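You operate a simulated robot arm through the tools that you are given. There is no shell and no other tool.

Carry out the task below with a simulated robot arm. There is one attempt and no reset: what you move stays moved.

TASK
Prove the ageing cut-out: limit at 35 C, dial at 40 C, heat till it trips.
Fine: then heater off, reset, limit back to 45 C.

Only the result counts: the job must be done as asked and must still hold three seconds after the hand-in. Knocking over, shifting, dropping, spilling or breaking anything else fails it.

THE ROBOT
A 6-joint arm with a two-finger parallel gripper, fixed in place. Base frame: the origin is at the foot of the arm, x ahead of it, y to its left, z up. Readings come in m, rad, newtons and seconds.
With the tool pointing down near the work surface it reaches from about 0.22 to 0.66 m from the base axis. Its first joint turns from -2.897 to 2.897 rad. Payload 1.57 kg.
The tool frame sits at the grasp point between the pads (the TCP): z along the fingers, y along the line on which they close. The tips reach 0.03 m beyond it. Largest opening 0.11 m; finger width 0.024, thickness 0.012; the body of the gripper, 0.048 by 0.112 m, starts 0.078 m behind the TCP.
Orientation is that of the tool frame in the base frame, as a unit quaternion [w, x, y, z]. With the fingers straight down and closing along the base's y, the tool's x points along the base's -x, its y along +y and its z along -z.

THE INTERFACE
- The arm moves only by the tool move_arm. Its argument "plan" is a list of rows, each a list of 2 entries, a list of its own where there are three numbers: the shift along the base's x, y, z in m, then the turn, a rotation vector about the base's x, y, z in rad. In form: [[[tx, ty, tz], [ax, ay, az]], ...]. A call has 1 to 20 rows; each row is the pose to reach, as a shift and turn from the pose commanded when the call began. "hand" is the finger opening in m, from 0 to 0.11, set as the call begins (left out, the last holds). Each row takes 0.2 s and may step no farther than 0.05 m and 0.15 rad from the row before; otherwise, or with a gripper value out of range, the whole call is refused. Where a pose cannot be reached the arm comes as near as it can. A force on the tool above 40 N (or 10 N above the force at the start of the call, whichever is more), or a blocked arm, ends the call early, and 0.2 s more pass. Each finger travels about 0.108 m/s and halts on what it meets, pressing with about 41 N; the grip force reading is that of the motor and also rises with nothing between the fingers. The clock runs only during rows and for 0.2 s after the last one: add rows that repeat a pose to give the fingers time. The reply holds the time, the measured pose of the TCP, the force on the tool along the base axes, the opening and the grip force, in the units named above and with some noise, with the torque about the TCP (base axes, N m) and any sound that the robot's microphone picked up, and new pictures: "pictures" is both (left out), scene, wrist or none.
- Cameras (640 x 400 px; columns grow to the right, rows downward): "scene" is fixed at [0.2135, -0.5118, 1.2211]; the picture's right is [0.99, -0.14, 0.00], its down [-0.01, -0.08, -1.00] and it looks along [0.14, 0.99, -0.08] (base axes); focal length 335 px, centre (320, 200). "wrist" rides on the gripper at [0.07, 0.016, -0.141] in the tool frame; the picture's right is [-0.23, 0.97, 0.00], its down [-0.86, -0.20, -0.48] and it looks along [-0.47, -0.11, 0.88] (tool axes); focal length 222 px, centre (320, 200). There is no depth. A picture from a camera that has moved, and an enlarged one, comes with that camera's place and axes in the base frame and with its lens. The place of the scene camera against the robot may be out by one fixed shift of up to 0.025 m in any direction.
- move_column(by): slides the trunk up (or, below 0, down) by that many m; the arm rides with it, the base frame stays. It gives what a move gives, with no picture.
- enlarge(camera, box): a new picture of the part [left, top, right, bottom] of that camera's present view, enlarged. The clock stands still meanwhile.
- close_job(): hands the job in; it is judged then, once.

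Nothing tells you positions but the pictures and the camera data. Unless the task says otherwise, let go and move clear before handing in.

The tools are called after "Emit:" as name(argument=value, ...) on one line, values as JSON. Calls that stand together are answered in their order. move_arm: Moves the arm, as the interface text tells. Its arguments: {"type":"object","properties":{"plan":{"type":"array"},"hand":{"type":"number"},"pictures":{"type":"string","enum":["both","scene","wrist","none"]}},"required":["plan"]} The other tools are called the same way: move_column (by) slides the trunk up or down; enlarge (camera, box) takes an enlarged picture of a part of a camera's view; close_job () hands the job in.

At the start:

```text
time_s: 0.0
tool_pos: [0.3994, 0.3506, 1.238]
tcp_rot: [0.0, 0.001, 1.0, 0.0]
force: [0.0, 0.2, -0.8]
torque: [0.04, -0.01, -0.01]
gripper_width: 0.1098
gripper_force: 0.0
trunk travel left (down, up): [-0.075, 0.515]
```

scene: 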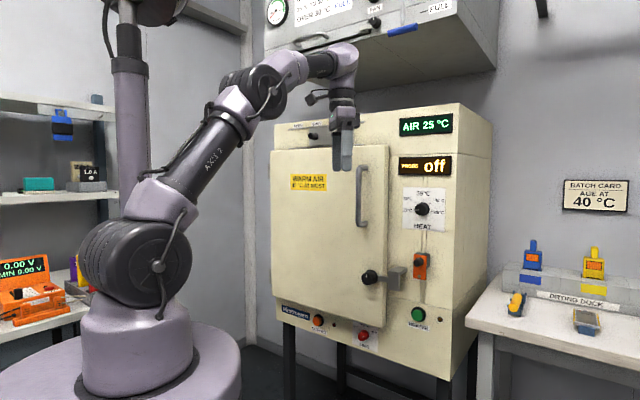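
wrist: 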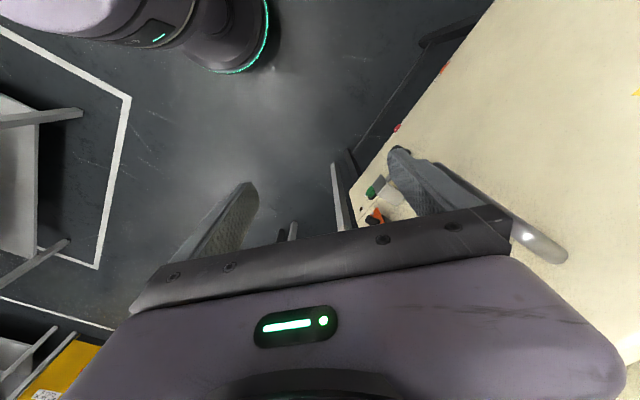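

I see an ageing oven with a door, a dial labelled HEAT, an orange part, a green button and a small control on top; the details need a closer look before I move. I'll enlarge several parts of the scene.

Emit:
enlarge(camera="scene", box=[380, 100, 480, 230])

Emit:
enlarge(camera="scene", box=[340, 230, 480, 350])

Emit:
enlarge(camera="scene", box=[260, 100, 400, 200])

Emit:
enlarge(camera="scene", box=[260, 280, 440, 380])

Emit:
enlarge(camera="scene", box=[250, 0, 470, 60])

Emit:
enlarge(camera="scene", box=[480, 160, 640, 340])

```text
3.08 times, centred on (430, 165) of scene
camera zoom: at [0.2135, -0.5118, 1.2211], right [0.99, -0.14, 0.0], down [-0.01, -0.08, -1.0], along [0.14, 0.99, -0.08], focal length 1030 px, centre (-18, 308)
```

zoom: 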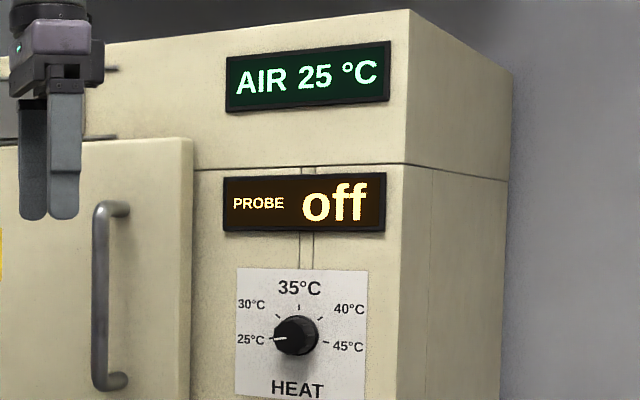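

```text
3.33 times, centred on (410, 290) of scene
camera zoom: at [0.2135, -0.5118, 1.2211], right [0.99, -0.14, 0.0], down [-0.01, -0.08, -1.0], along [0.14, 0.99, -0.08], focal length 1116 px, centre (20, -100)
```

zoom: 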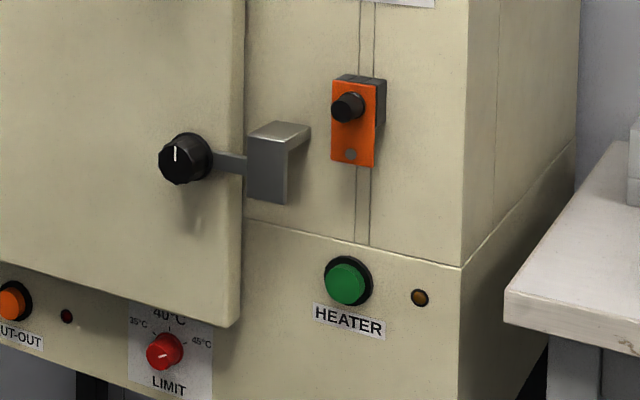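

```text
4.00 times, centred on (330, 150) of scene
camera zoom: at [0.2135, -0.5118, 1.2211], right [0.99, -0.14, 0.0], down [-0.01, -0.08, -1.0], along [0.14, 0.99, -0.08], focal length 1339 px, centre (280, 400)
```

zoom: 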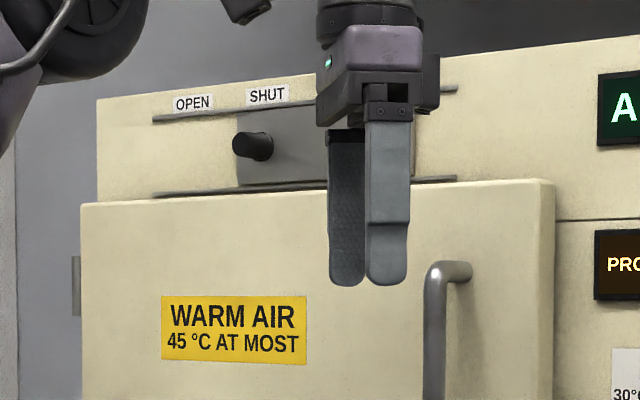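

```text
3.56 times, centred on (350, 330) of scene
camera zoom: at [0.2135, -0.5118, 1.2211], right [0.99, -0.14, 0.0], down [-0.01, -0.08, -1.0], along [0.14, 0.99, -0.08], focal length 1190 px, centre (213, -262)
```

zoom: 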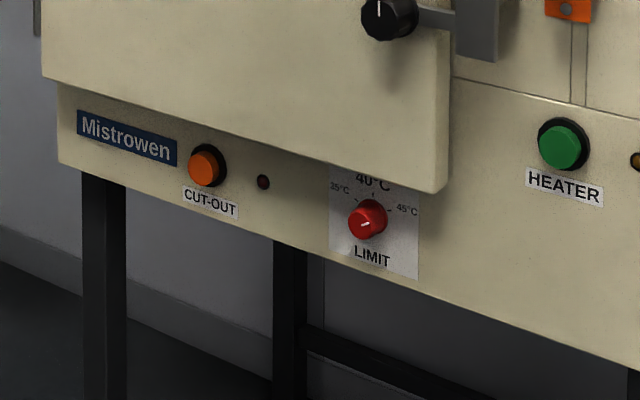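

```text
2.91 times, centred on (360, 30) of scene
camera zoom: at [0.2135, -0.5118, 1.2211], right [0.99, -0.14, 0.0], down [-0.01, -0.08, -1.0], along [0.14, 0.99, -0.08], focal length 974 px, centre (204, 694)
```

zoom: 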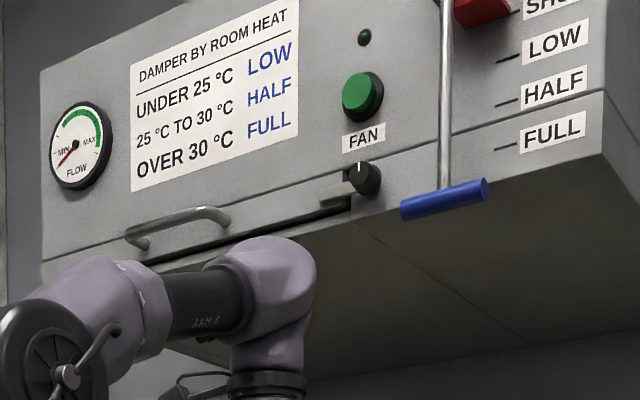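

```text
2.22 times, centred on (560, 250) of scene
camera zoom: at [0.2135, -0.5118, 1.2211], right [0.99, -0.14, 0.0], down [-0.01, -0.08, -1.0], along [0.14, 0.99, -0.08], focal length 744 px, centre (-213, 89)
```

zoom: 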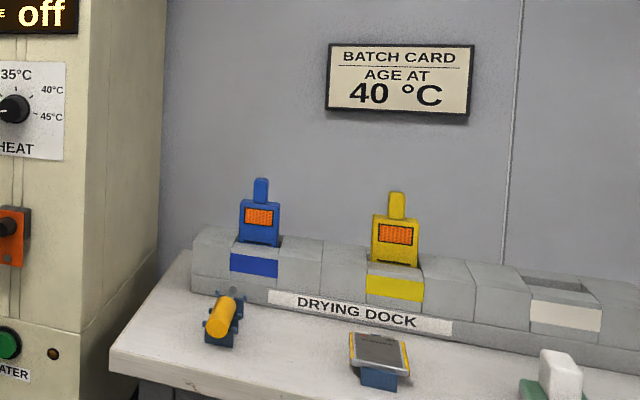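

The oven face runs at about 45° and faces the arm. LIMIT (45) and the CUT-OUT button are below the door, with the HEAT dial and HEATER button on the right. I'll yaw the tool square to the oven first.

Emit:
move_arm(plan=[[[0, 0, 0], [0, 0, 0.13]], [[0, 0, 0], [0, 0, 0.26]], [[0, 0, 0], [0, 0, 0.39]], [[0, 0, 0], [0, 0, 0.52]], [[0, 0, 0], [0, 0, 0.65]], [[0, 0, 0], [0, 0, 0.785]]], hand=0.06)

```text
time_s: 1.4
tool_pos: [0.3988, 0.3504, 1.2366]
tcp_rot: [0.0, -0.384, 0.923, 0.0]
force: [0.2, 0.1, 0.4]
torque: [0.01, -0.01, -0.04]
gripper_width: 0.0602
gripper_force: 0.1
trunk travel left (down, up): [-0.075, 0.515]
camera wrist: at [0.3382, 0.313, 1.3786], right [-0.53, 0.85, 0.0], down [0.75, 0.46, 0.48], along [0.41, 0.25, -0.88], focal length 222 px, centre (320, 200)
```

scene: 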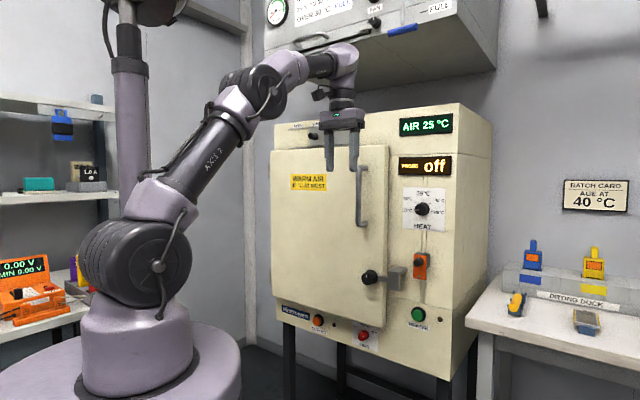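
wrist: 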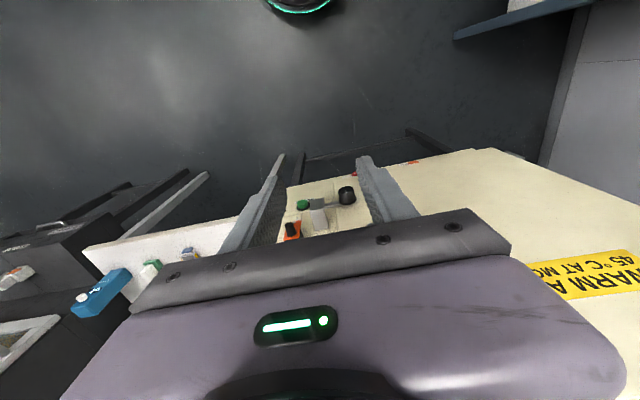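

The tool is now square to the oven. Next I'll pitch it up so the fingers point horizontally at the face, with the camera below the fingers.

Emit:
move_arm(plan=[[[0, 0, 0], [0.1, -0.1, 0]], [[0, 0, 0], [0.2, -0.2, 0]], [[0, 0, 0], [0.3, -0.3, 0]], [[0, 0, 0], [0.4, -0.4, 0]], [[0, 0, 0], [0.5, -0.5, 0]], [[0, 0, 0], [0.6, -0.6, 0]], [[0, 0, 0], [0.7, -0.7, 0]], [[0, 0, 0], [0.8, -0.8, 0]], [[0, 0, 0], [0.9, -0.9, 0]], [[0, 0, 0], [1.0, -1.0, 0]], [[0, 0, 0], [1.1107, -1.1107, 0]]])

```text
refused: row 11 steps farther than a row can; nothing moved
```

Emit:
move_arm(plan=[[[0, 0, 0], [0.1, -0.1, 0]], [[0, 0, 0], [0.2, -0.2, 0]], [[0, 0, 0], [0.3, -0.3, 0]], [[0, 0, 0], [0.4, -0.4, 0]], [[0, 0, 0], [0.5, -0.5, 0]], [[0, 0, 0], [0.6, -0.6, 0]], [[0, 0, 0], [0.7, -0.7, 0]], [[0, 0, 0], [0.8, -0.8, 0]], [[0, 0, 0], [0.9, -0.9, 0]], [[0, 0, 0], [1.0, -1.0, 0]], [[0, 0, 0], [1.09, -1.09, 0]], [[0, 0, 0], [1.1107, -1.1107, 0]]])

```text
time_s: 4.0
tool_pos: [0.4006, 0.3515, 1.2356]
tcp_rot: [0.653, -0.271, 0.653, 0.271]
force: [0.3, 0.6, 0.2]
torque: [0.0, 0.01, 0.0]
gripper_width: 0.0601
gripper_force: 0.0
out of reach, approached as far as the arm can: row 9
trunk travel left (down, up): [-0.075, 0.515]
camera wrist: at [0.2876, 0.2626, 1.1674], right [-0.69, 0.69, 0.23], down [-0.2, -0.48, 0.85], along [0.7, 0.54, 0.47], focal length 222 px, centre (320, 200)
```

scene: 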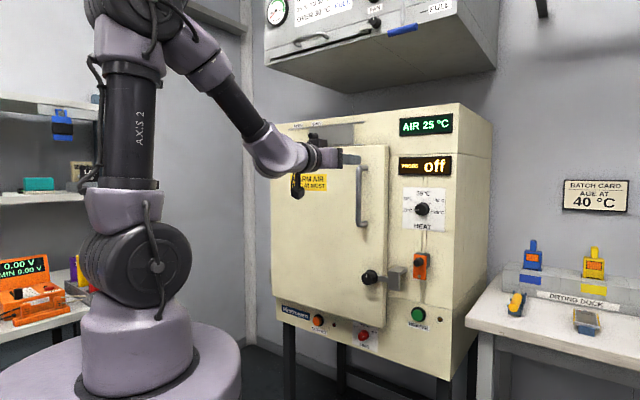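
wrist: 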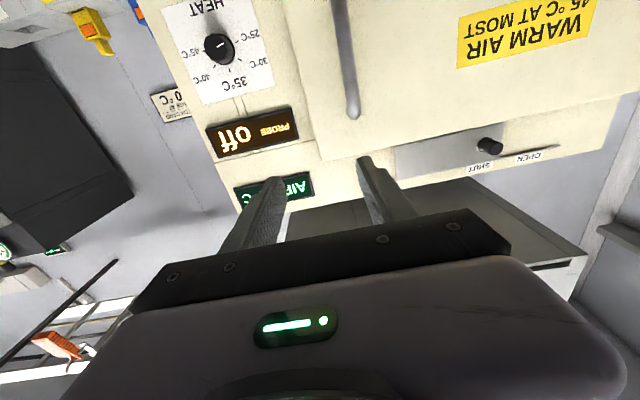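

The fingers now point squarely at the oven face, and the HEAT dial is visible upside down in the wrist view. I'll enlarge the dial, the vent and the rest for geometry.

Emit:
enlarge(camera="wrist", box=[150, 0, 310, 110])

Emit:
enlarge(camera="wrist", box=[380, 110, 600, 250])

Emit:
enlarge(camera="wrist", box=[190, 100, 420, 220])

```text
3.64 times, centred on (230, 55) of wrist
camera zoom: at [0.2876, 0.2626, 1.1674], right [-0.69, 0.69, 0.23], down [-0.2, -0.48, 0.85], along [0.7, 0.54, 0.47], focal length 808 px, centre (647, 727)
```

zoom: 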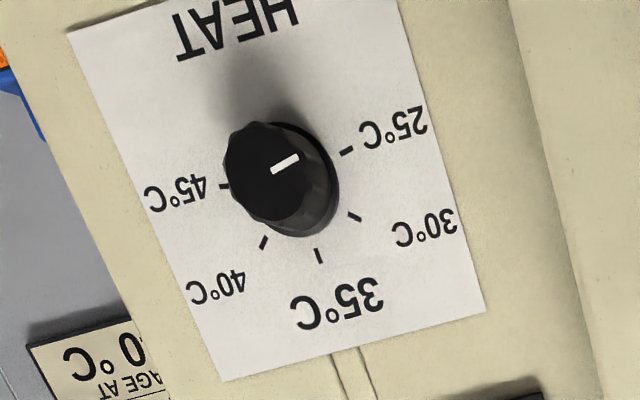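

```text
2.86 times, centred on (490, 180) of wrist
camera zoom: at [0.2876, 0.2626, 1.1674], right [-0.69, 0.69, 0.23], down [-0.2, -0.48, 0.85], along [0.7, 0.54, 0.47], focal length 635 px, centre (-166, 257)
```

zoom: 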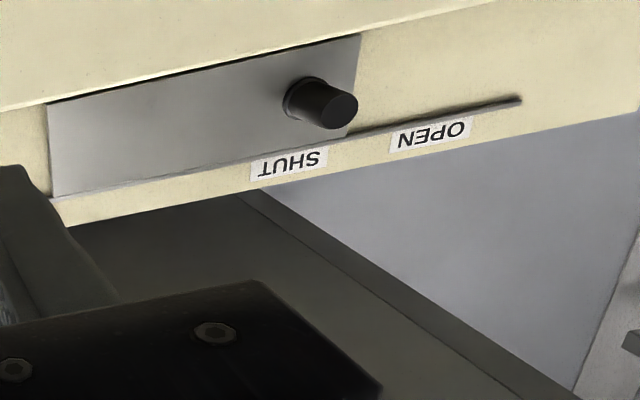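

```text
2.78 times, centred on (305, 160) of wrist
camera zoom: at [0.2876, 0.2626, 1.1674], right [-0.69, 0.69, 0.23], down [-0.2, -0.48, 0.85], along [0.7, 0.54, 0.47], focal length 618 px, centre (362, 311)
```

zoom: 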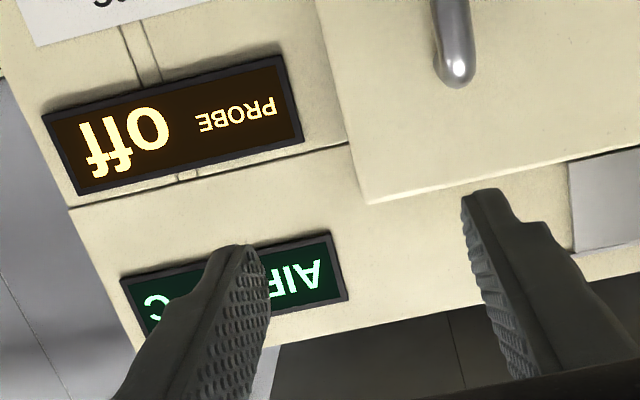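

The dial's ticks are about 50° per 5 °C, so 25→40 is about 150° clockwise, and its centre is near depth 0.81 m, 0.16 m to the right and z≈1.09. I'll move in front of it at a stand-off to triangulate.

Emit:
move_arm(plan=[[[0.03, -0.005, -0.028], [0, 0, 0]], [[0.06, -0.01, -0.056], [0, 0, 0]], [[0.09, -0.015, -0.084], [0, 0, 0]], [[0.12, -0.02, -0.112], [0, 0, 0]], [[0.15, -0.0255, -0.1416], [0, 0, 0]]])

```text
time_s: 5.2
tool_pos: [0.5477, 0.3239, 1.0928]
tcp_rot: [0.653, -0.271, 0.653, 0.271]
force: [1.1, -0.2, 0.8]
torque: [0.0, 0.03, 0.01]
gripper_width: 0.0603
gripper_force: 0.1
trunk travel left (down, up): [-0.075, 0.515]
camera wrist: at [0.4356, 0.235, 1.0246], right [-0.69, 0.69, 0.23], down [-0.2, -0.48, 0.86], along [0.7, 0.54, 0.47], focal length 222 px, centre (320, 200)
```

scene: 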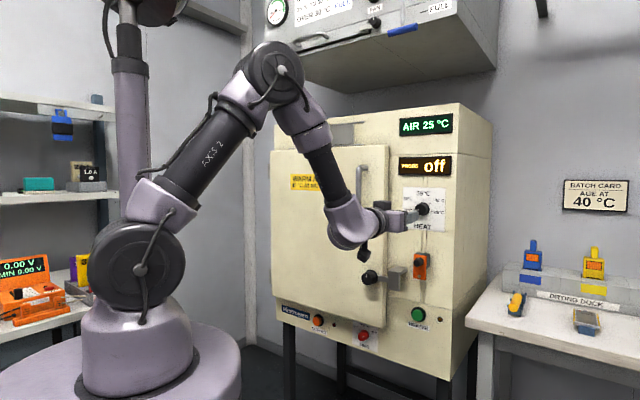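
wrist: 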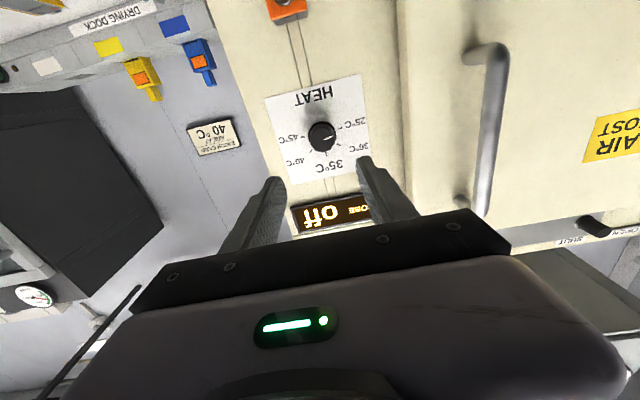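

Emit:
enlarge(camera="wrist", box=[240, 70, 400, 170])

Emit:
enlarge(camera="wrist", box=[380, 20, 540, 220])

```text
4.00 times, centred on (320, 120) of wrist
camera zoom: at [0.4356, 0.235, 1.0246], right [-0.69, 0.69, 0.23], down [-0.2, -0.48, 0.86], along [0.7, 0.54, 0.47], focal length 888 px, centre (320, 520)
```

zoom: 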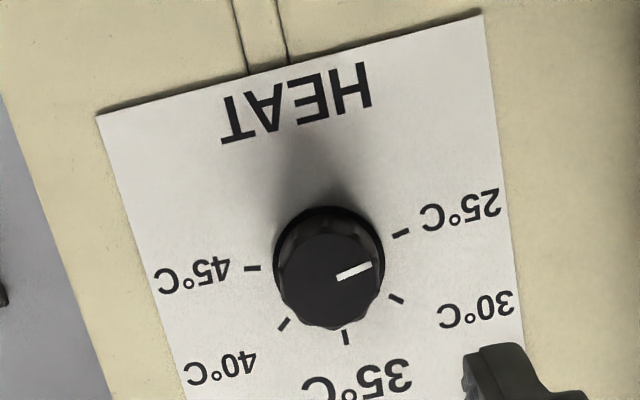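

```text
2.00 times, centred on (460, 120) of wrist
camera zoom: at [0.4356, 0.235, 1.0246], right [-0.69, 0.69, 0.23], down [-0.2, -0.48, 0.86], along [0.7, 0.54, 0.47], focal length 444 px, centre (40, 360)
```

zoom: 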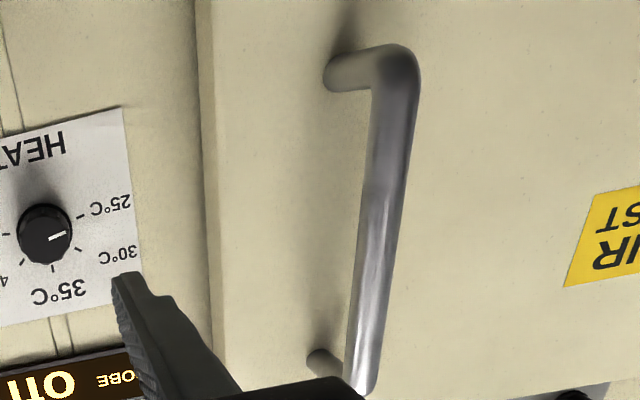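

From the two views, the panel is at depth ≈0.798, the dial centre at lateral ≈0.155, z≈1.0965, and the knob stands out about 26 mm. I'll pre-roll the gripper 75° counter-clockwise and centre it on the dial so one grip can cover the 150° turn.

Emit:
move_arm(plan=[[[-0.002, 0.002, 0.0037], [-0.1028, -0.1028, 0]], [[-0.002, 0.002, 0.0037], [-0.2056, -0.2056, 0]], [[-0.002, 0.002, 0.0037], [-0.3084, -0.3084, 0]], [[-0.002, 0.002, 0.0037], [-0.4112, -0.4112, 0]], [[-0.002, 0.002, 0.0037], [-0.514, -0.514, 0]], [[-0.002, 0.002, 0.0037], [-0.6168, -0.6168, 0]], [[-0.002, 0.002, 0.0037], [-0.7196, -0.7196, 0]], [[-0.002, 0.002, 0.0037], [-0.8224, -0.8224, 0]], [[-0.002, 0.002, 0.0037], [-0.9256, -0.9256, 0]], [[-0.002, 0.002, 0.0037], [-0.9256, -0.9256, 0]]], hand=0.065)

```text
time_s: 7.4
tool_pos: [0.5459, 0.3274, 1.1004]
tcp_rot: [0.683, -0.612, 0.353, -0.184]
force: [-0.3, 0.2, 0.7]
torque: [0.03, 0.0, 0.0]
gripper_width: 0.0651
gripper_force: 0.0
trunk travel left (down, up): [-0.075, 0.515]
camera wrist: at [0.491, 0.1823, 1.067], right [-0.33, 0.33, -0.88], down [-0.89, 0.21, 0.41], along [0.32, 0.92, 0.23], focal length 222 px, centre (320, 200)
```

scene: 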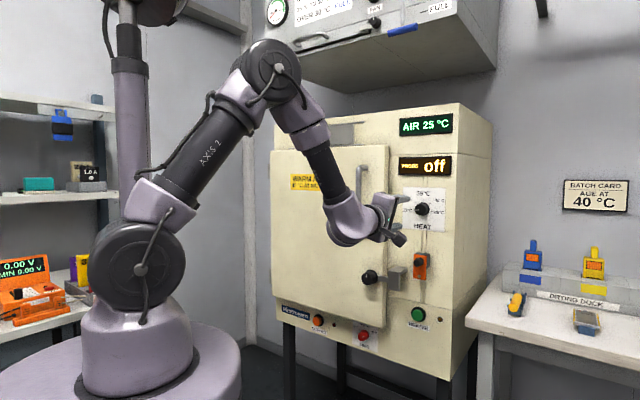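
wrist: 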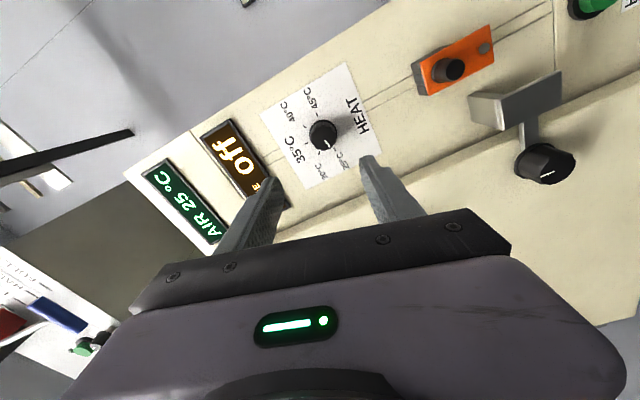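

Emit:
enlarge(camera="wrist", box=[240, 50, 400, 190])

Emit:
enlarge(camera="wrist", box=[400, 0, 640, 200])

```text
2.86 times, centred on (320, 120) of wrist
camera zoom: at [0.491, 0.1823, 1.067], right [-0.33, 0.33, -0.88], down [-0.89, 0.21, 0.41], along [0.32, 0.92, 0.23], focal length 635 px, centre (320, 429)
```

zoom: 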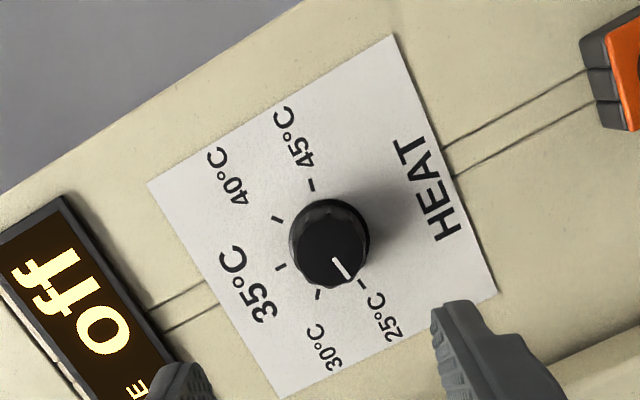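

```text
2.00 times, centred on (520, 100) of wrist
camera zoom: at [0.491, 0.1823, 1.067], right [-0.33, 0.33, -0.88], down [-0.89, 0.21, 0.41], along [0.32, 0.92, 0.23], focal length 444 px, centre (-80, 400)
```

zoom: 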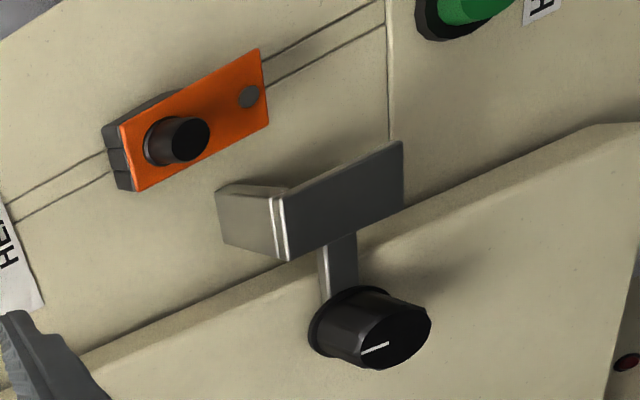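

The dial centre checks out at lateral 0.155, z≈1.098, and the gripper is lined up with it. I'll advance until the tips are about 8 mm short of the panel, with the knob between the pads.

Emit:
move_arm(plan=[[[0.03, 0.03, -0.001], [0, 0, 0]], [[0.06, 0.06, -0.002], [0, 0, 0]], [[0.085, 0.085, -0.002], [0, 0, 0]], [[0.1008, 0.1008, -0.002], [0, 0, 0]], [[0.1008, 0.1008, -0.002], [0, 0, 0]]])

```text
time_s: 8.6
tool_pos: [0.6482, 0.4273, 1.0976]
tcp_rot: [0.683, -0.612, 0.354, -0.183]
force: [0.5, 0.3, 0.0]
torque: [-0.01, -0.02, -0.01]
gripper_width: 0.0651
gripper_force: 0.0
trunk travel left (down, up): [-0.075, 0.515]
camera wrist: at [0.5926, 0.2825, 1.0643], right [-0.33, 0.33, -0.88], down [-0.89, 0.21, 0.41], along [0.32, 0.92, 0.23], focal length 222 px, centre (320, 200)
```

scene: 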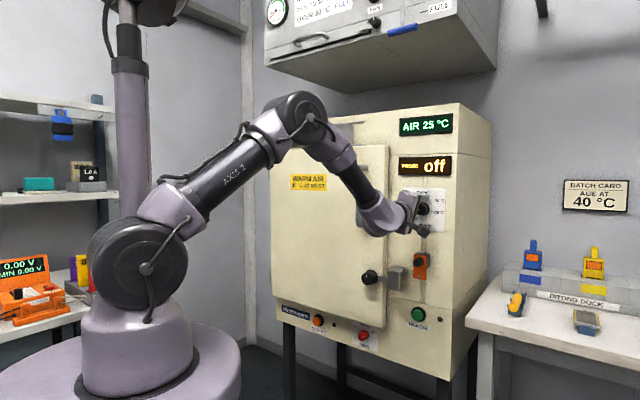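
wrist: 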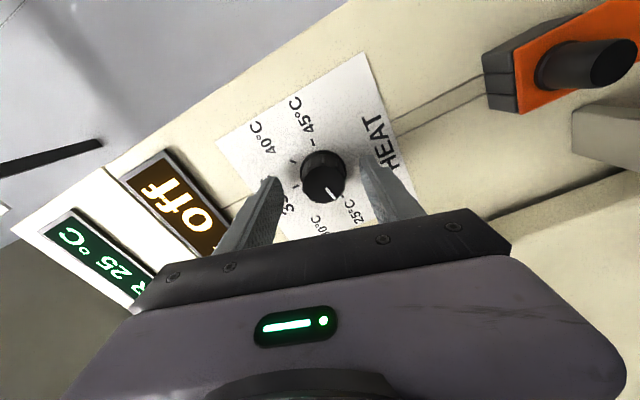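

The knob now sits between the pads with no contact force. I'll close the fingers on it.

Emit:
move_arm(plan=[[[0, 0, 0], [0, 0, 0]], [[0, 0, 0], [0, 0, 0]], [[0, 0, 0], [0, 0, 0]]], hand=0, pictures="wrist")

```text
time_s: 9.4
tool_pos: [0.6477, 0.4276, 1.0943]
tcp_rot: [0.681, -0.614, 0.355, -0.181]
force: [-12.1, -2.9, -20.6]
torque: [-0.08, 0.16, 0.25]
gripper_width: 0.0354
gripper_force: 42.1
trunk travel left (down, up): [-0.075, 0.515]
camera wrist: at [0.592, 0.2827, 1.0624], right [-0.34, 0.33, -0.88], down [-0.88, 0.21, 0.42], along [0.32, 0.92, 0.22], focal length 222 px, centre (320, 200)
```

wrist: 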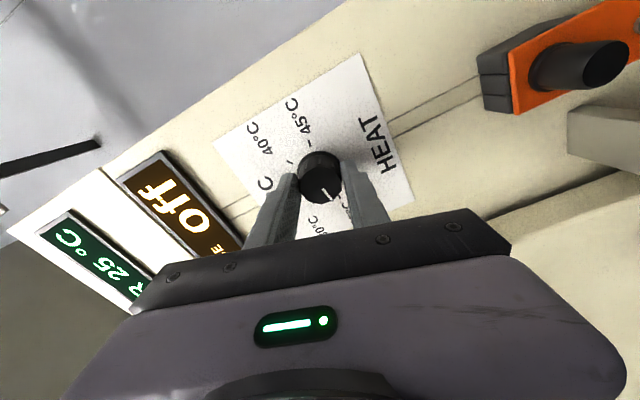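

Gripped at 35 mm, but about 22 N of side load shows the gripper is some 3 mm off centre along the closing line. I'll shift to relieve it before turning.

Emit:
move_arm(plan=[[[-0.0005, 0.0005, -0.0027], [0, 0, 0]], [[-0.0005, 0.0005, -0.0027], [0, 0, 0]]], pictures="none")

```text
time_s: 10.0
tool_pos: [0.6484, 0.4276, 1.0949]
tcp_rot: [0.683, -0.612, 0.353, -0.183]
force: [-5.8, -3.8, -12.3]
torque: [-0.28, 0.46, -0.63]
gripper_width: 0.0355
gripper_force: 42.7
trunk travel left (down, up): [-0.075, 0.515]
```

Emit:
move_arm(plan=[[[-0.0006, 0.0006, -0.003], [0, 0, 0]], [[-0.0006, 0.0006, -0.003], [0, 0, 0]]], pictures="none")

```text
time_s: 10.6
tool_pos: [0.6479, 0.4282, 1.095]
tcp_rot: [0.685, -0.61, 0.353, -0.184]
force: [12.4, 0.9, 12.8]
torque: [-0.15, 0.4, -1.19]
gripper_width: 0.0354
gripper_force: 42.3
trunk travel left (down, up): [-0.075, 0.515]
```

Emit:
move_arm(plan=[[[0.0002, -0.0002, 0.0014], [0, 0, 0]], [[0.0002, -0.0002, 0.0014], [0, 0, 0]]], pictures="none")

```text
time_s: 11.2
tool_pos: [0.6483, 0.4264, 1.0945]
tcp_rot: [0.683, -0.612, 0.354, -0.183]
force: [12.4, -5.3, 11.0]
torque: [0.51, -0.23, 0.35]
gripper_width: 0.0355
gripper_force: 42.1
trunk travel left (down, up): [-0.075, 0.515]
```

The load is small now. I'll turn the dial clockwise 75° first and check.

Emit:
move_arm(plan=[[[0, 0, 0], [0.1028, 0.1028, 0]], [[0, 0, 0], [0.2056, 0.2056, 0]], [[0, 0, 0], [0.3084, 0.3084, 0]], [[0, 0, 0], [0.4112, 0.4112, 0]], [[0, 0, 0], [0.514, 0.514, 0]], [[0, 0, 0], [0.6168, 0.6168, 0]], [[0, 0, 0], [0.7196, 0.7196, 0]], [[0, 0, 0], [0.8224, 0.8224, 0]], [[0, 0, 0], [0.9256, 0.9256, 0]]])

```text
time_s: 13.2
tool_pos: [0.6481, 0.4291, 1.094]
tcp_rot: [0.653, -0.27, 0.653, 0.272]
force: [9.5, -3.5, 13.1]
torque: [0.45, -0.42, -0.11]
gripper_width: 0.0354
gripper_force: 42.4
trunk travel left (down, up): [-0.075, 0.515]
camera wrist: at [0.5355, 0.3397, 1.0251], right [-0.69, 0.69, 0.23], down [-0.2, -0.48, 0.85], along [0.7, 0.54, 0.47], focal length 222 px, centre (320, 200)
```

scene: 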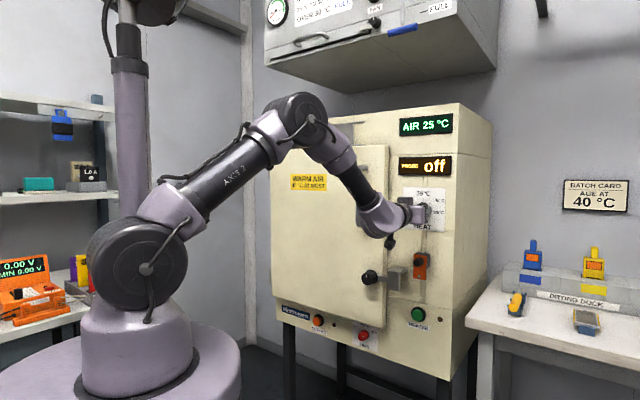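
wrist: 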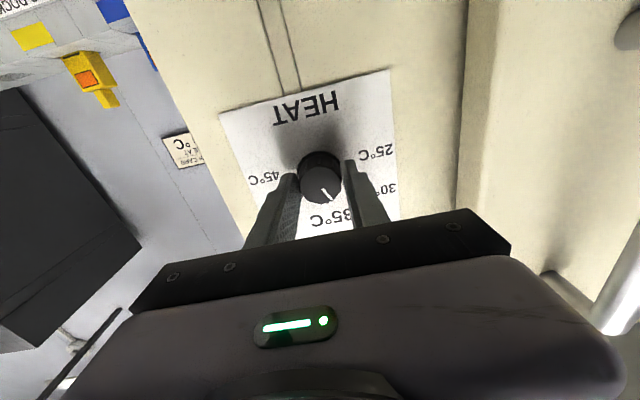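

The pointer has moved to between 30 and 35 as expected. I'll turn the remaining 75° clockwise toward 40.

Emit:
move_arm(plan=[[[0, 0, 0], [0.1028, 0.1028, 0]], [[0, 0, 0], [0.2056, 0.2056, 0]], [[0, 0, 0], [0.3084, 0.3084, 0]], [[0, 0, 0], [0.4112, 0.4112, 0]], [[0, 0, 0], [0.514, 0.514, 0]], [[0, 0, 0], [0.6168, 0.6168, 0]], [[0, 0, 0], [0.7196, 0.7196, 0]], [[0, 0, 0], [0.8224, 0.8224, 0]], [[0, 0, 0], [0.9256, 0.9256, 0]], [[0, 0, 0], [0.9256, 0.9256, 0]]], pictures="both")

Emit:
enlarge(camera="wrist", box=[240, 60, 400, 240])

```text
time_s: 15.4
tool_pos: [0.6471, 0.4285, 1.0945]
tcp_rot: [0.354, 0.184, 0.681, 0.614]
force: [17.5, 3.9, 22.3]
torque: [0.15, -0.2, -0.51]
gripper_width: 0.0354
gripper_force: 42.2
trunk travel left (down, up): [-0.075, 0.515]
camera wrist: at [0.496, 0.3791, 1.0927], right [-0.02, 0.02, 1.0], down [0.28, -0.96, 0.03], along [0.96, 0.28, 0.02], focal length 222 px, centre (320, 200)
```

scene: 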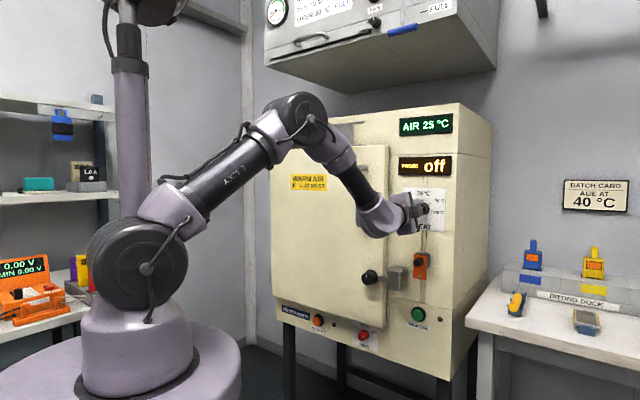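
wrist: 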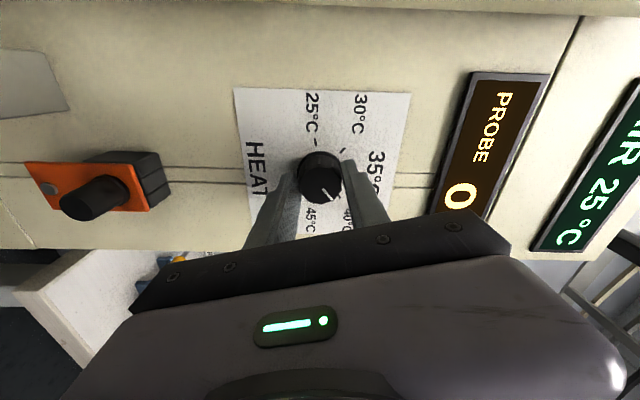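

```text
2.22 times, centred on (320, 150) of wrist
camera zoom: at [0.496, 0.3791, 1.0927], right [-0.02, 0.02, 1.0], down [0.28, -0.96, 0.03], along [0.96, 0.28, 0.02], focal length 494 px, centre (320, 311)
```

zoom: 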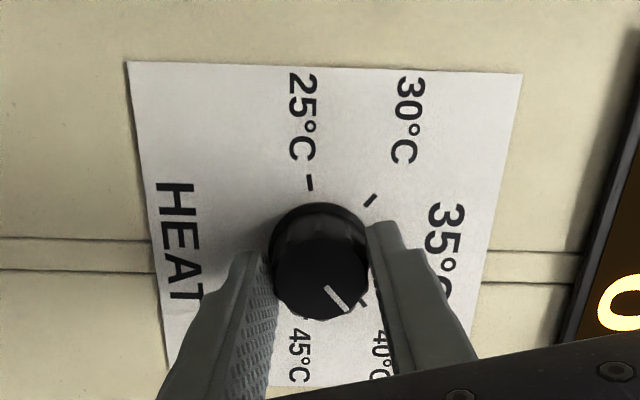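

The pointer lies near the 40 tick. I'll release and back off straight to check it unobstructed.

Emit:
move_arm(plan=[[[0, 0, 0], [0, 0, 0]], [[0, 0, 0], [0, 0, 0]], [[-0.03, -0.03, 0], [0, 0, 0]], [[-0.06, -0.06, 0], [0, 0, 0]], [[-0.09, -0.09, 0], [0, 0, 0]], [[-0.1, -0.1, 0], [0, 0, 0]]], hand=0.07)

Emit:
enlarge(camera="wrist", box=[240, 60, 400, 180])

Emit:
enlarge(camera="scene", box=[390, 170, 460, 240])

```text
time_s: 16.8
tool_pos: [0.5476, 0.3287, 1.0939]
tcp_rot: [0.354, 0.183, 0.683, 0.613]
force: [-0.5, 0.4, 0.8]
torque: [0.0, -0.01, -0.02]
gripper_width: 0.0703
gripper_force: 0.0
trunk travel left (down, up): [-0.075, 0.515]
camera wrist: at [0.3966, 0.2779, 1.0925], right [-0.02, 0.02, 1.0], down [0.28, -0.96, 0.03], along [0.96, 0.28, 0.02], focal length 222 px, centre (320, 200)
```

scene: 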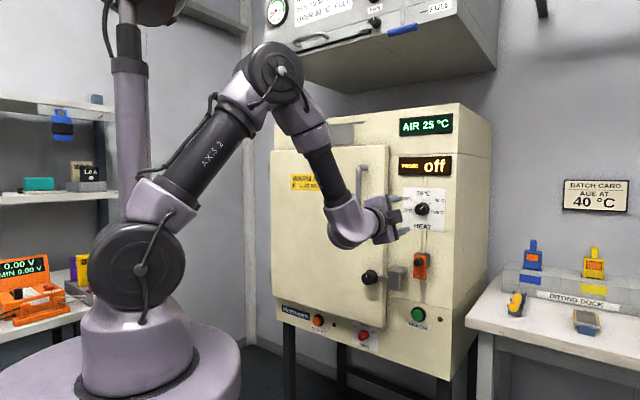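
wrist: 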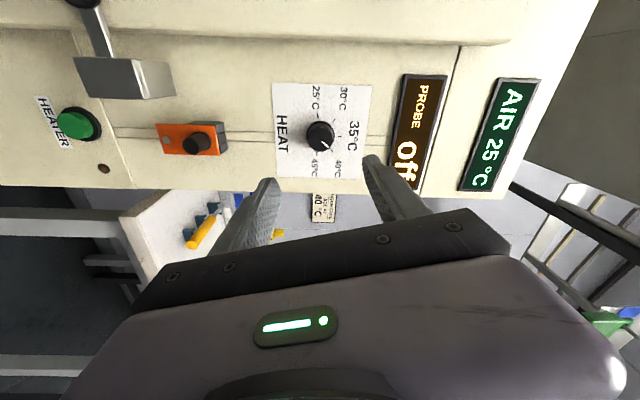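

```text
3.33 times, centred on (320, 120) of wrist
camera zoom: at [0.3966, 0.2779, 1.0925], right [-0.02, 0.02, 1.0], down [0.28, -0.96, 0.03], along [0.96, 0.28, 0.02], focal length 740 px, centre (320, 467)
```

zoom: 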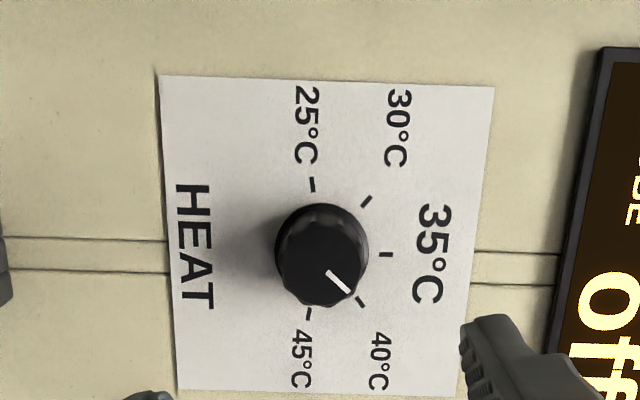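

```text
5.71 times, centred on (425, 205) of scene
camera zoom: at [0.2135, -0.5118, 1.2211], right [0.99, -0.14, 0.0], down [-0.01, -0.08, -1.0], along [0.14, 0.99, -0.08], focal length 1913 px, centre (-280, 171)
```

zoom: 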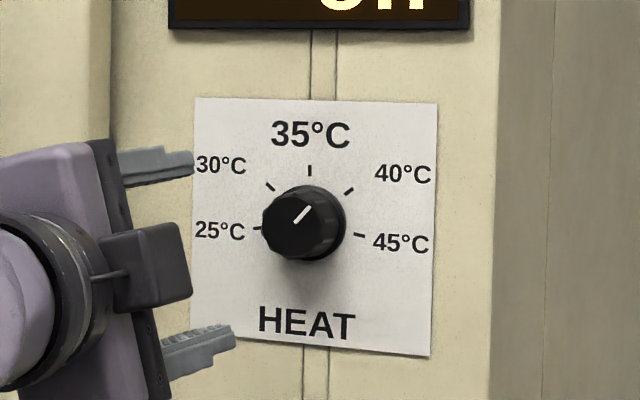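

The pointer looks close to 40, maybe a few degrees short. I'll zoom further to measure it precisely.

Emit:
enlarge(camera="wrist", box=[300, 105, 348, 165])

Emit:
enlarge(camera="scene", box=[408, 190, 440, 222])

```text
6.67 times, centred on (324, 135) of wrist
camera zoom: at [0.3966, 0.2779, 1.0925], right [-0.02, 0.02, 1.0], down [0.28, -0.96, 0.03], along [0.96, 0.28, 0.02], focal length 1481 px, centre (293, 633)
```

zoom: 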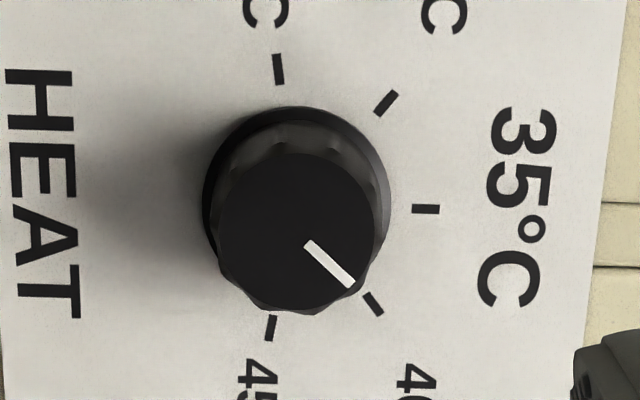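

```text
12.50 times, centred on (424, 206) of scene
camera zoom: at [0.2135, -0.5118, 1.2211], right [0.99, -0.14, 0.0], down [-0.01, -0.08, -1.0], along [0.14, 0.99, -0.08], focal length 4185 px, centre (-980, 125)
```

zoom: 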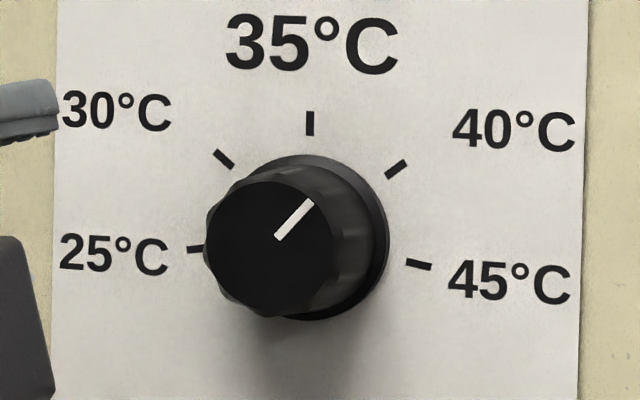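

While gripped the pointer read about 50° (40 °C), but after release it sits near 41° (about 39 °C): the side load dragged it back a little. I'll re-centre by about 1.5 mm, regrip, and check the load before nudging it.

Emit:
move_arm(plan=[[[0.03, 0.03, 0.0015], [0, 0, 0]], [[0.06, 0.06, 0.0015], [0, 0, 0]], [[0.09, 0.09, 0.0015], [0, 0, 0]], [[0.1007, 0.0993, 0.0015], [0, 0, 0]], [[0.1007, 0.0993, 0.0015], [0, 0, 0]]], pictures="none")

Emit:
move_arm(plan=[[[0, 0, 0], [0, 0, 0]], [[0, 0, 0], [0, 0, 0]], [[0, 0, 0], [0, 0, 0]]], hand=0, pictures="none")

Emit:
enlarge(camera="wrist", box=[280, 120, 360, 220])

```text
time_s: 18.0
tool_pos: [0.6446, 0.4276, 1.095]
tcp_rot: [0.353, 0.183, 0.683, 0.612]
force: [0.1, -0.8, -0.3]
torque: [0.02, 0.04, 0.0]
gripper_width: 0.07
gripper_force: 0.0
trunk travel left (down, up): [-0.075, 0.515]
```

```text
time_s: 18.8
tool_pos: [0.6441, 0.4274, 1.095]
tcp_rot: [0.353, 0.184, 0.684, 0.611]
force: [-1.3, -2.4, -7.5]
torque: [0.12, -0.12, -0.05]
gripper_width: 0.0358
gripper_force: 42.4
trunk travel left (down, up): [-0.075, 0.515]
```

```text
4.00 times, centred on (320, 170) of wrist
camera zoom: at [0.4931, 0.3783, 1.093], right [-0.02, 0.02, 1.0], down [0.28, -0.96, 0.03], along [0.96, 0.28, 0.01], focal length 888 px, centre (320, 320)
```

zoom: 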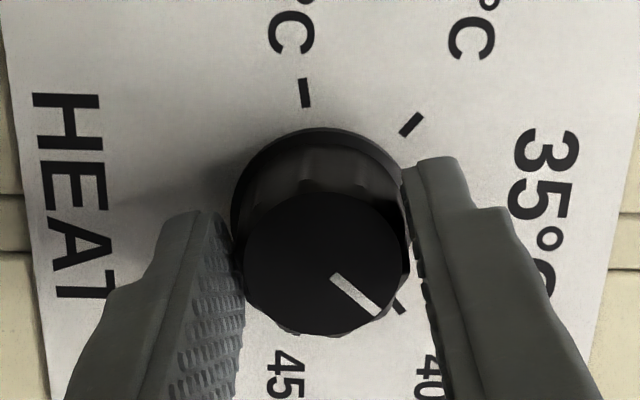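

Now gripped with only a small load, and the pointer reads about 41°. I'll turn clockwise about 9° more.

Emit:
move_arm(plan=[[[0, 0, 0], [0.04, 0.04, 0]], [[0, 0, 0], [0.08, 0.08, 0]], [[0, 0, 0], [0.115, 0.115, 0]], [[0, 0, 0], [0.115, 0.115, 0]]], pictures="none")

Emit:
enlarge(camera="wrist", box=[280, 120, 360, 220])

```text
time_s: 19.8
tool_pos: [0.6433, 0.4272, 1.0951]
tcp_rot: [0.303, 0.237, 0.666, 0.639]
force: [-28.7, -15.2, -16.5]
torque: [-0.14, 0.23, 0.67]
gripper_width: 0.0357
gripper_force: 42.4
trunk travel left (down, up): [-0.075, 0.515]
```

```text
4.00 times, centred on (320, 170) of wrist
camera zoom: at [0.4936, 0.3778, 1.1047], right [0.09, -0.09, 0.99], down [0.28, -0.95, -0.11], along [0.96, 0.29, -0.06], focal length 888 px, centre (320, 320)
```

zoom: 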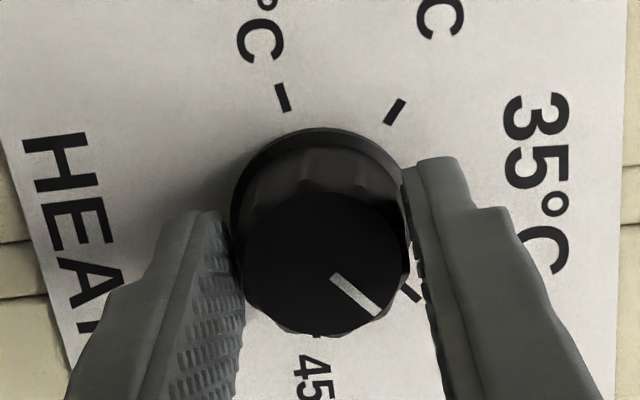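

The knob turned with the gripper, now around 50°, but there is some axial load. I'll relieve it before releasing so it doesn't get dragged.

Emit:
move_arm(plan=[[[-0.0028, -0.0014, -0.0015], [0, 0, 0]], [[-0.0028, -0.0014, -0.0015], [0, 0, 0]]], pictures="none")

```text
time_s: 20.4
tool_pos: [0.6443, 0.4278, 1.0943]
tcp_rot: [0.303, 0.237, 0.665, 0.64]
force: [-0.9, 5.3, 1.3]
torque: [-0.29, 0.27, 0.05]
gripper_width: 0.0355
gripper_force: 42.3
trunk travel left (down, up): [-0.075, 0.515]
```

Load is nearly zero. I'll release, back off and check the pointer.

Emit:
move_arm(plan=[[[0, 0, 0], [0, 0, 0]], [[0, 0, 0], [0, 0, 0]], [[-0.03, -0.03, 0], [0, 0, 0]], [[-0.06, -0.06, 0], [0, 0, 0]], [[-0.09, -0.09, 0], [0, 0, 0]], [[-0.1, -0.1, 0], [0, 0, 0]]], hand=0.07, pictures="none")

Emit:
enlarge(camera="wrist", box=[296, 105, 344, 165])

Emit:
enlarge(camera="scene", box=[408, 190, 440, 222])

```text
time_s: 21.8
tool_pos: [0.5464, 0.327, 1.0946]
tcp_rot: [0.302, 0.238, 0.666, 0.639]
force: [0.2, 0.7, 0.0]
torque: [0.0, 0.01, 0.03]
gripper_width: 0.0701
gripper_force: 0.0
trunk travel left (down, up): [-0.075, 0.515]
```

```text
6.67 times, centred on (320, 135) of wrist
camera zoom: at [0.3958, 0.2768, 1.1042], right [0.09, -0.09, 0.99], down [0.28, -0.95, -0.11], along [0.96, 0.29, -0.06], focal length 1481 px, centre (320, 633)
```

zoom: 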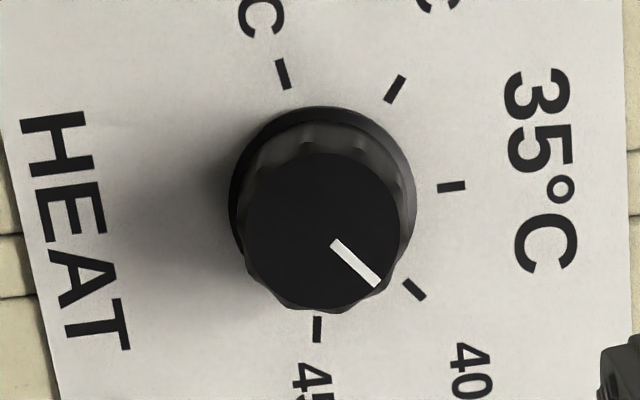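

```text
12.50 times, centred on (424, 206) of scene
camera zoom: at [0.2135, -0.5118, 1.2211], right [0.99, -0.14, 0.0], down [-0.01, -0.08, -1.0], along [0.14, 0.99, -0.08], focal length 4185 px, centre (-980, 125)
```

zoom: 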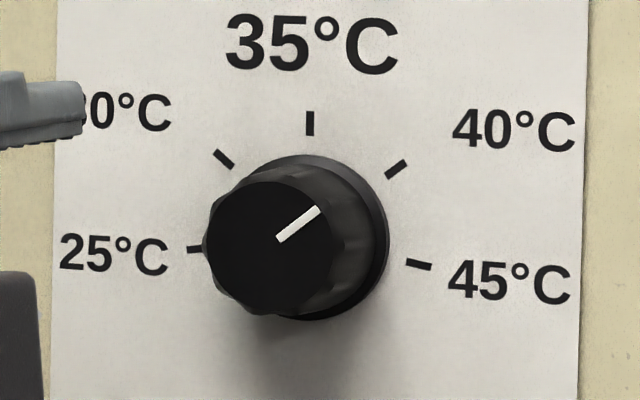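

The dial now reads 50° on the scale, exactly on the 40 °C tick. Next I'll unroll the gripper, back off and descend in front of the LIMIT knob (lateral ≈ -0.04, z≈0.635) at a stand-off.

Emit:
move_arm(plan=[[[-0.0212, -0.0212, 0], [-0.0946, -0.0946, 0]], [[-0.0424, -0.0424, 0], [-0.1892, -0.1892, 0]], [[-0.0562, -0.0286, -0.041], [-0.2838, -0.2838, 0]], [[-0.07, -0.0148, -0.082], [-0.3784, -0.3784, 0]], [[-0.0838, -0.001, -0.123], [-0.473, -0.473, 0]], [[-0.0976, 0.0128, -0.164], [-0.5676, -0.5676, 0]], [[-0.1114, 0.0266, -0.205], [-0.6622, -0.6622, 0]], [[-0.1252, 0.0404, -0.246], [-0.7568, -0.7568, 0]], [[-0.139, 0.0542, -0.287], [-0.8514, -0.8514, 0]], [[-0.1527, 0.0679, -0.328], [-0.946, -0.946, 0]], [[-0.1665, 0.0817, -0.369], [-1.0407, -1.0407, 0]], [[-0.1803, 0.0955, -0.41], [-1.0407, -1.0407, 0]]])

```text
time_s: 24.4
tool_pos: [0.3654, 0.4242, 0.6845]
tcp_rot: [0.654, -0.271, 0.653, 0.27]
force: [0.1, -0.4, 0.0]
torque: [0.04, 0.03, 0.04]
gripper_width: 0.0699
gripper_force: 0.0
trunk travel left (down, up): [-0.075, 0.515]
camera wrist: at [0.2544, 0.3356, 0.6154], right [-0.69, 0.69, 0.23], down [-0.2, -0.48, 0.86], along [0.7, 0.54, 0.47], focal length 222 px, centre (320, 200)
```

scene: 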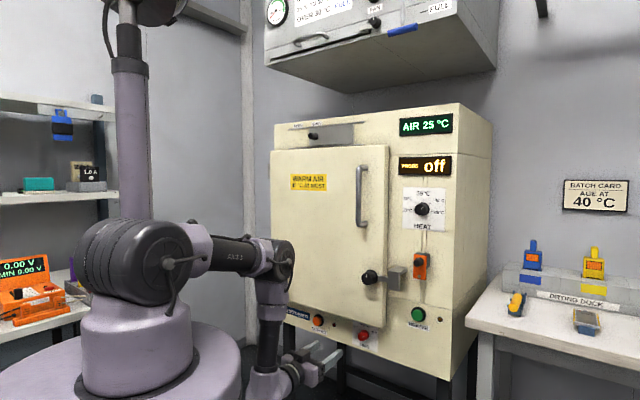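
wrist: 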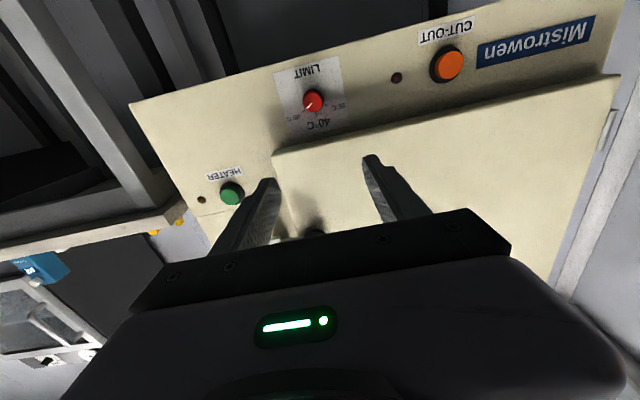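

Emit:
enlarge(camera="wrist", box=[260, 45, 365, 150])

Emit:
enlarge(camera="wrist", box=[370, 0, 530, 120])

Emit:
enlarge(camera="wrist", box=[180, 140, 280, 240])

```text
3.81 times, centred on (312, 98) of wrist
camera zoom: at [0.2544, 0.3356, 0.6154], right [-0.69, 0.69, 0.23], down [-0.2, -0.48, 0.86], along [0.7, 0.54, 0.47], focal length 846 px, centre (349, 590)
```

zoom: 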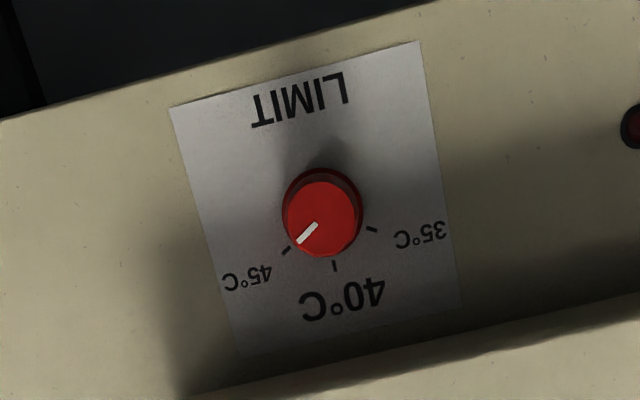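

```text
3.33 times, centred on (450, 60) of wrist
camera zoom: at [0.2544, 0.3356, 0.6154], right [-0.69, 0.69, 0.23], down [-0.2, -0.48, 0.86], along [0.7, 0.54, 0.47], focal length 740 px, centre (-113, 667)
```

zoom: 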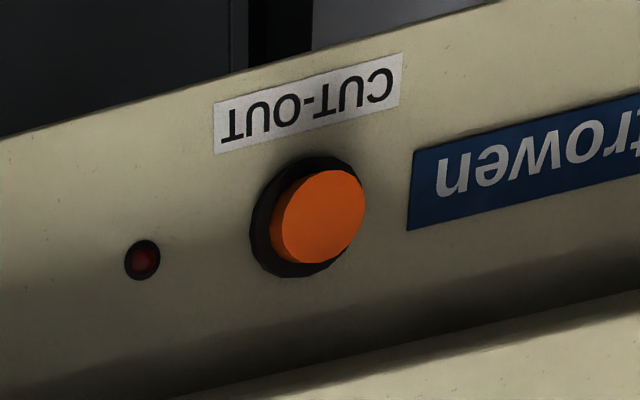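

```text
4.00 times, centred on (230, 190) of wrist
camera zoom: at [0.2544, 0.3356, 0.6154], right [-0.69, 0.69, 0.23], down [-0.2, -0.48, 0.86], along [0.7, 0.54, 0.47], focal length 888 px, centre (680, 240)
```

zoom: 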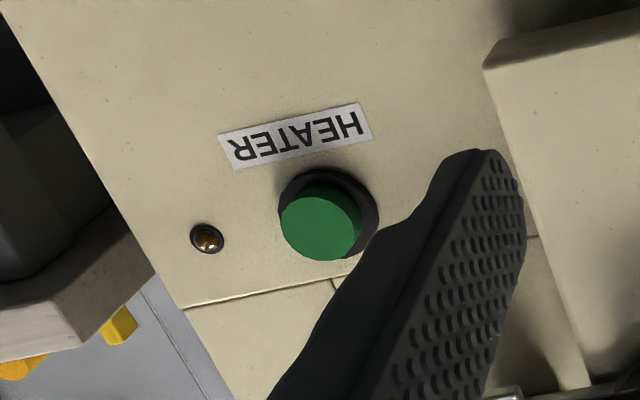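

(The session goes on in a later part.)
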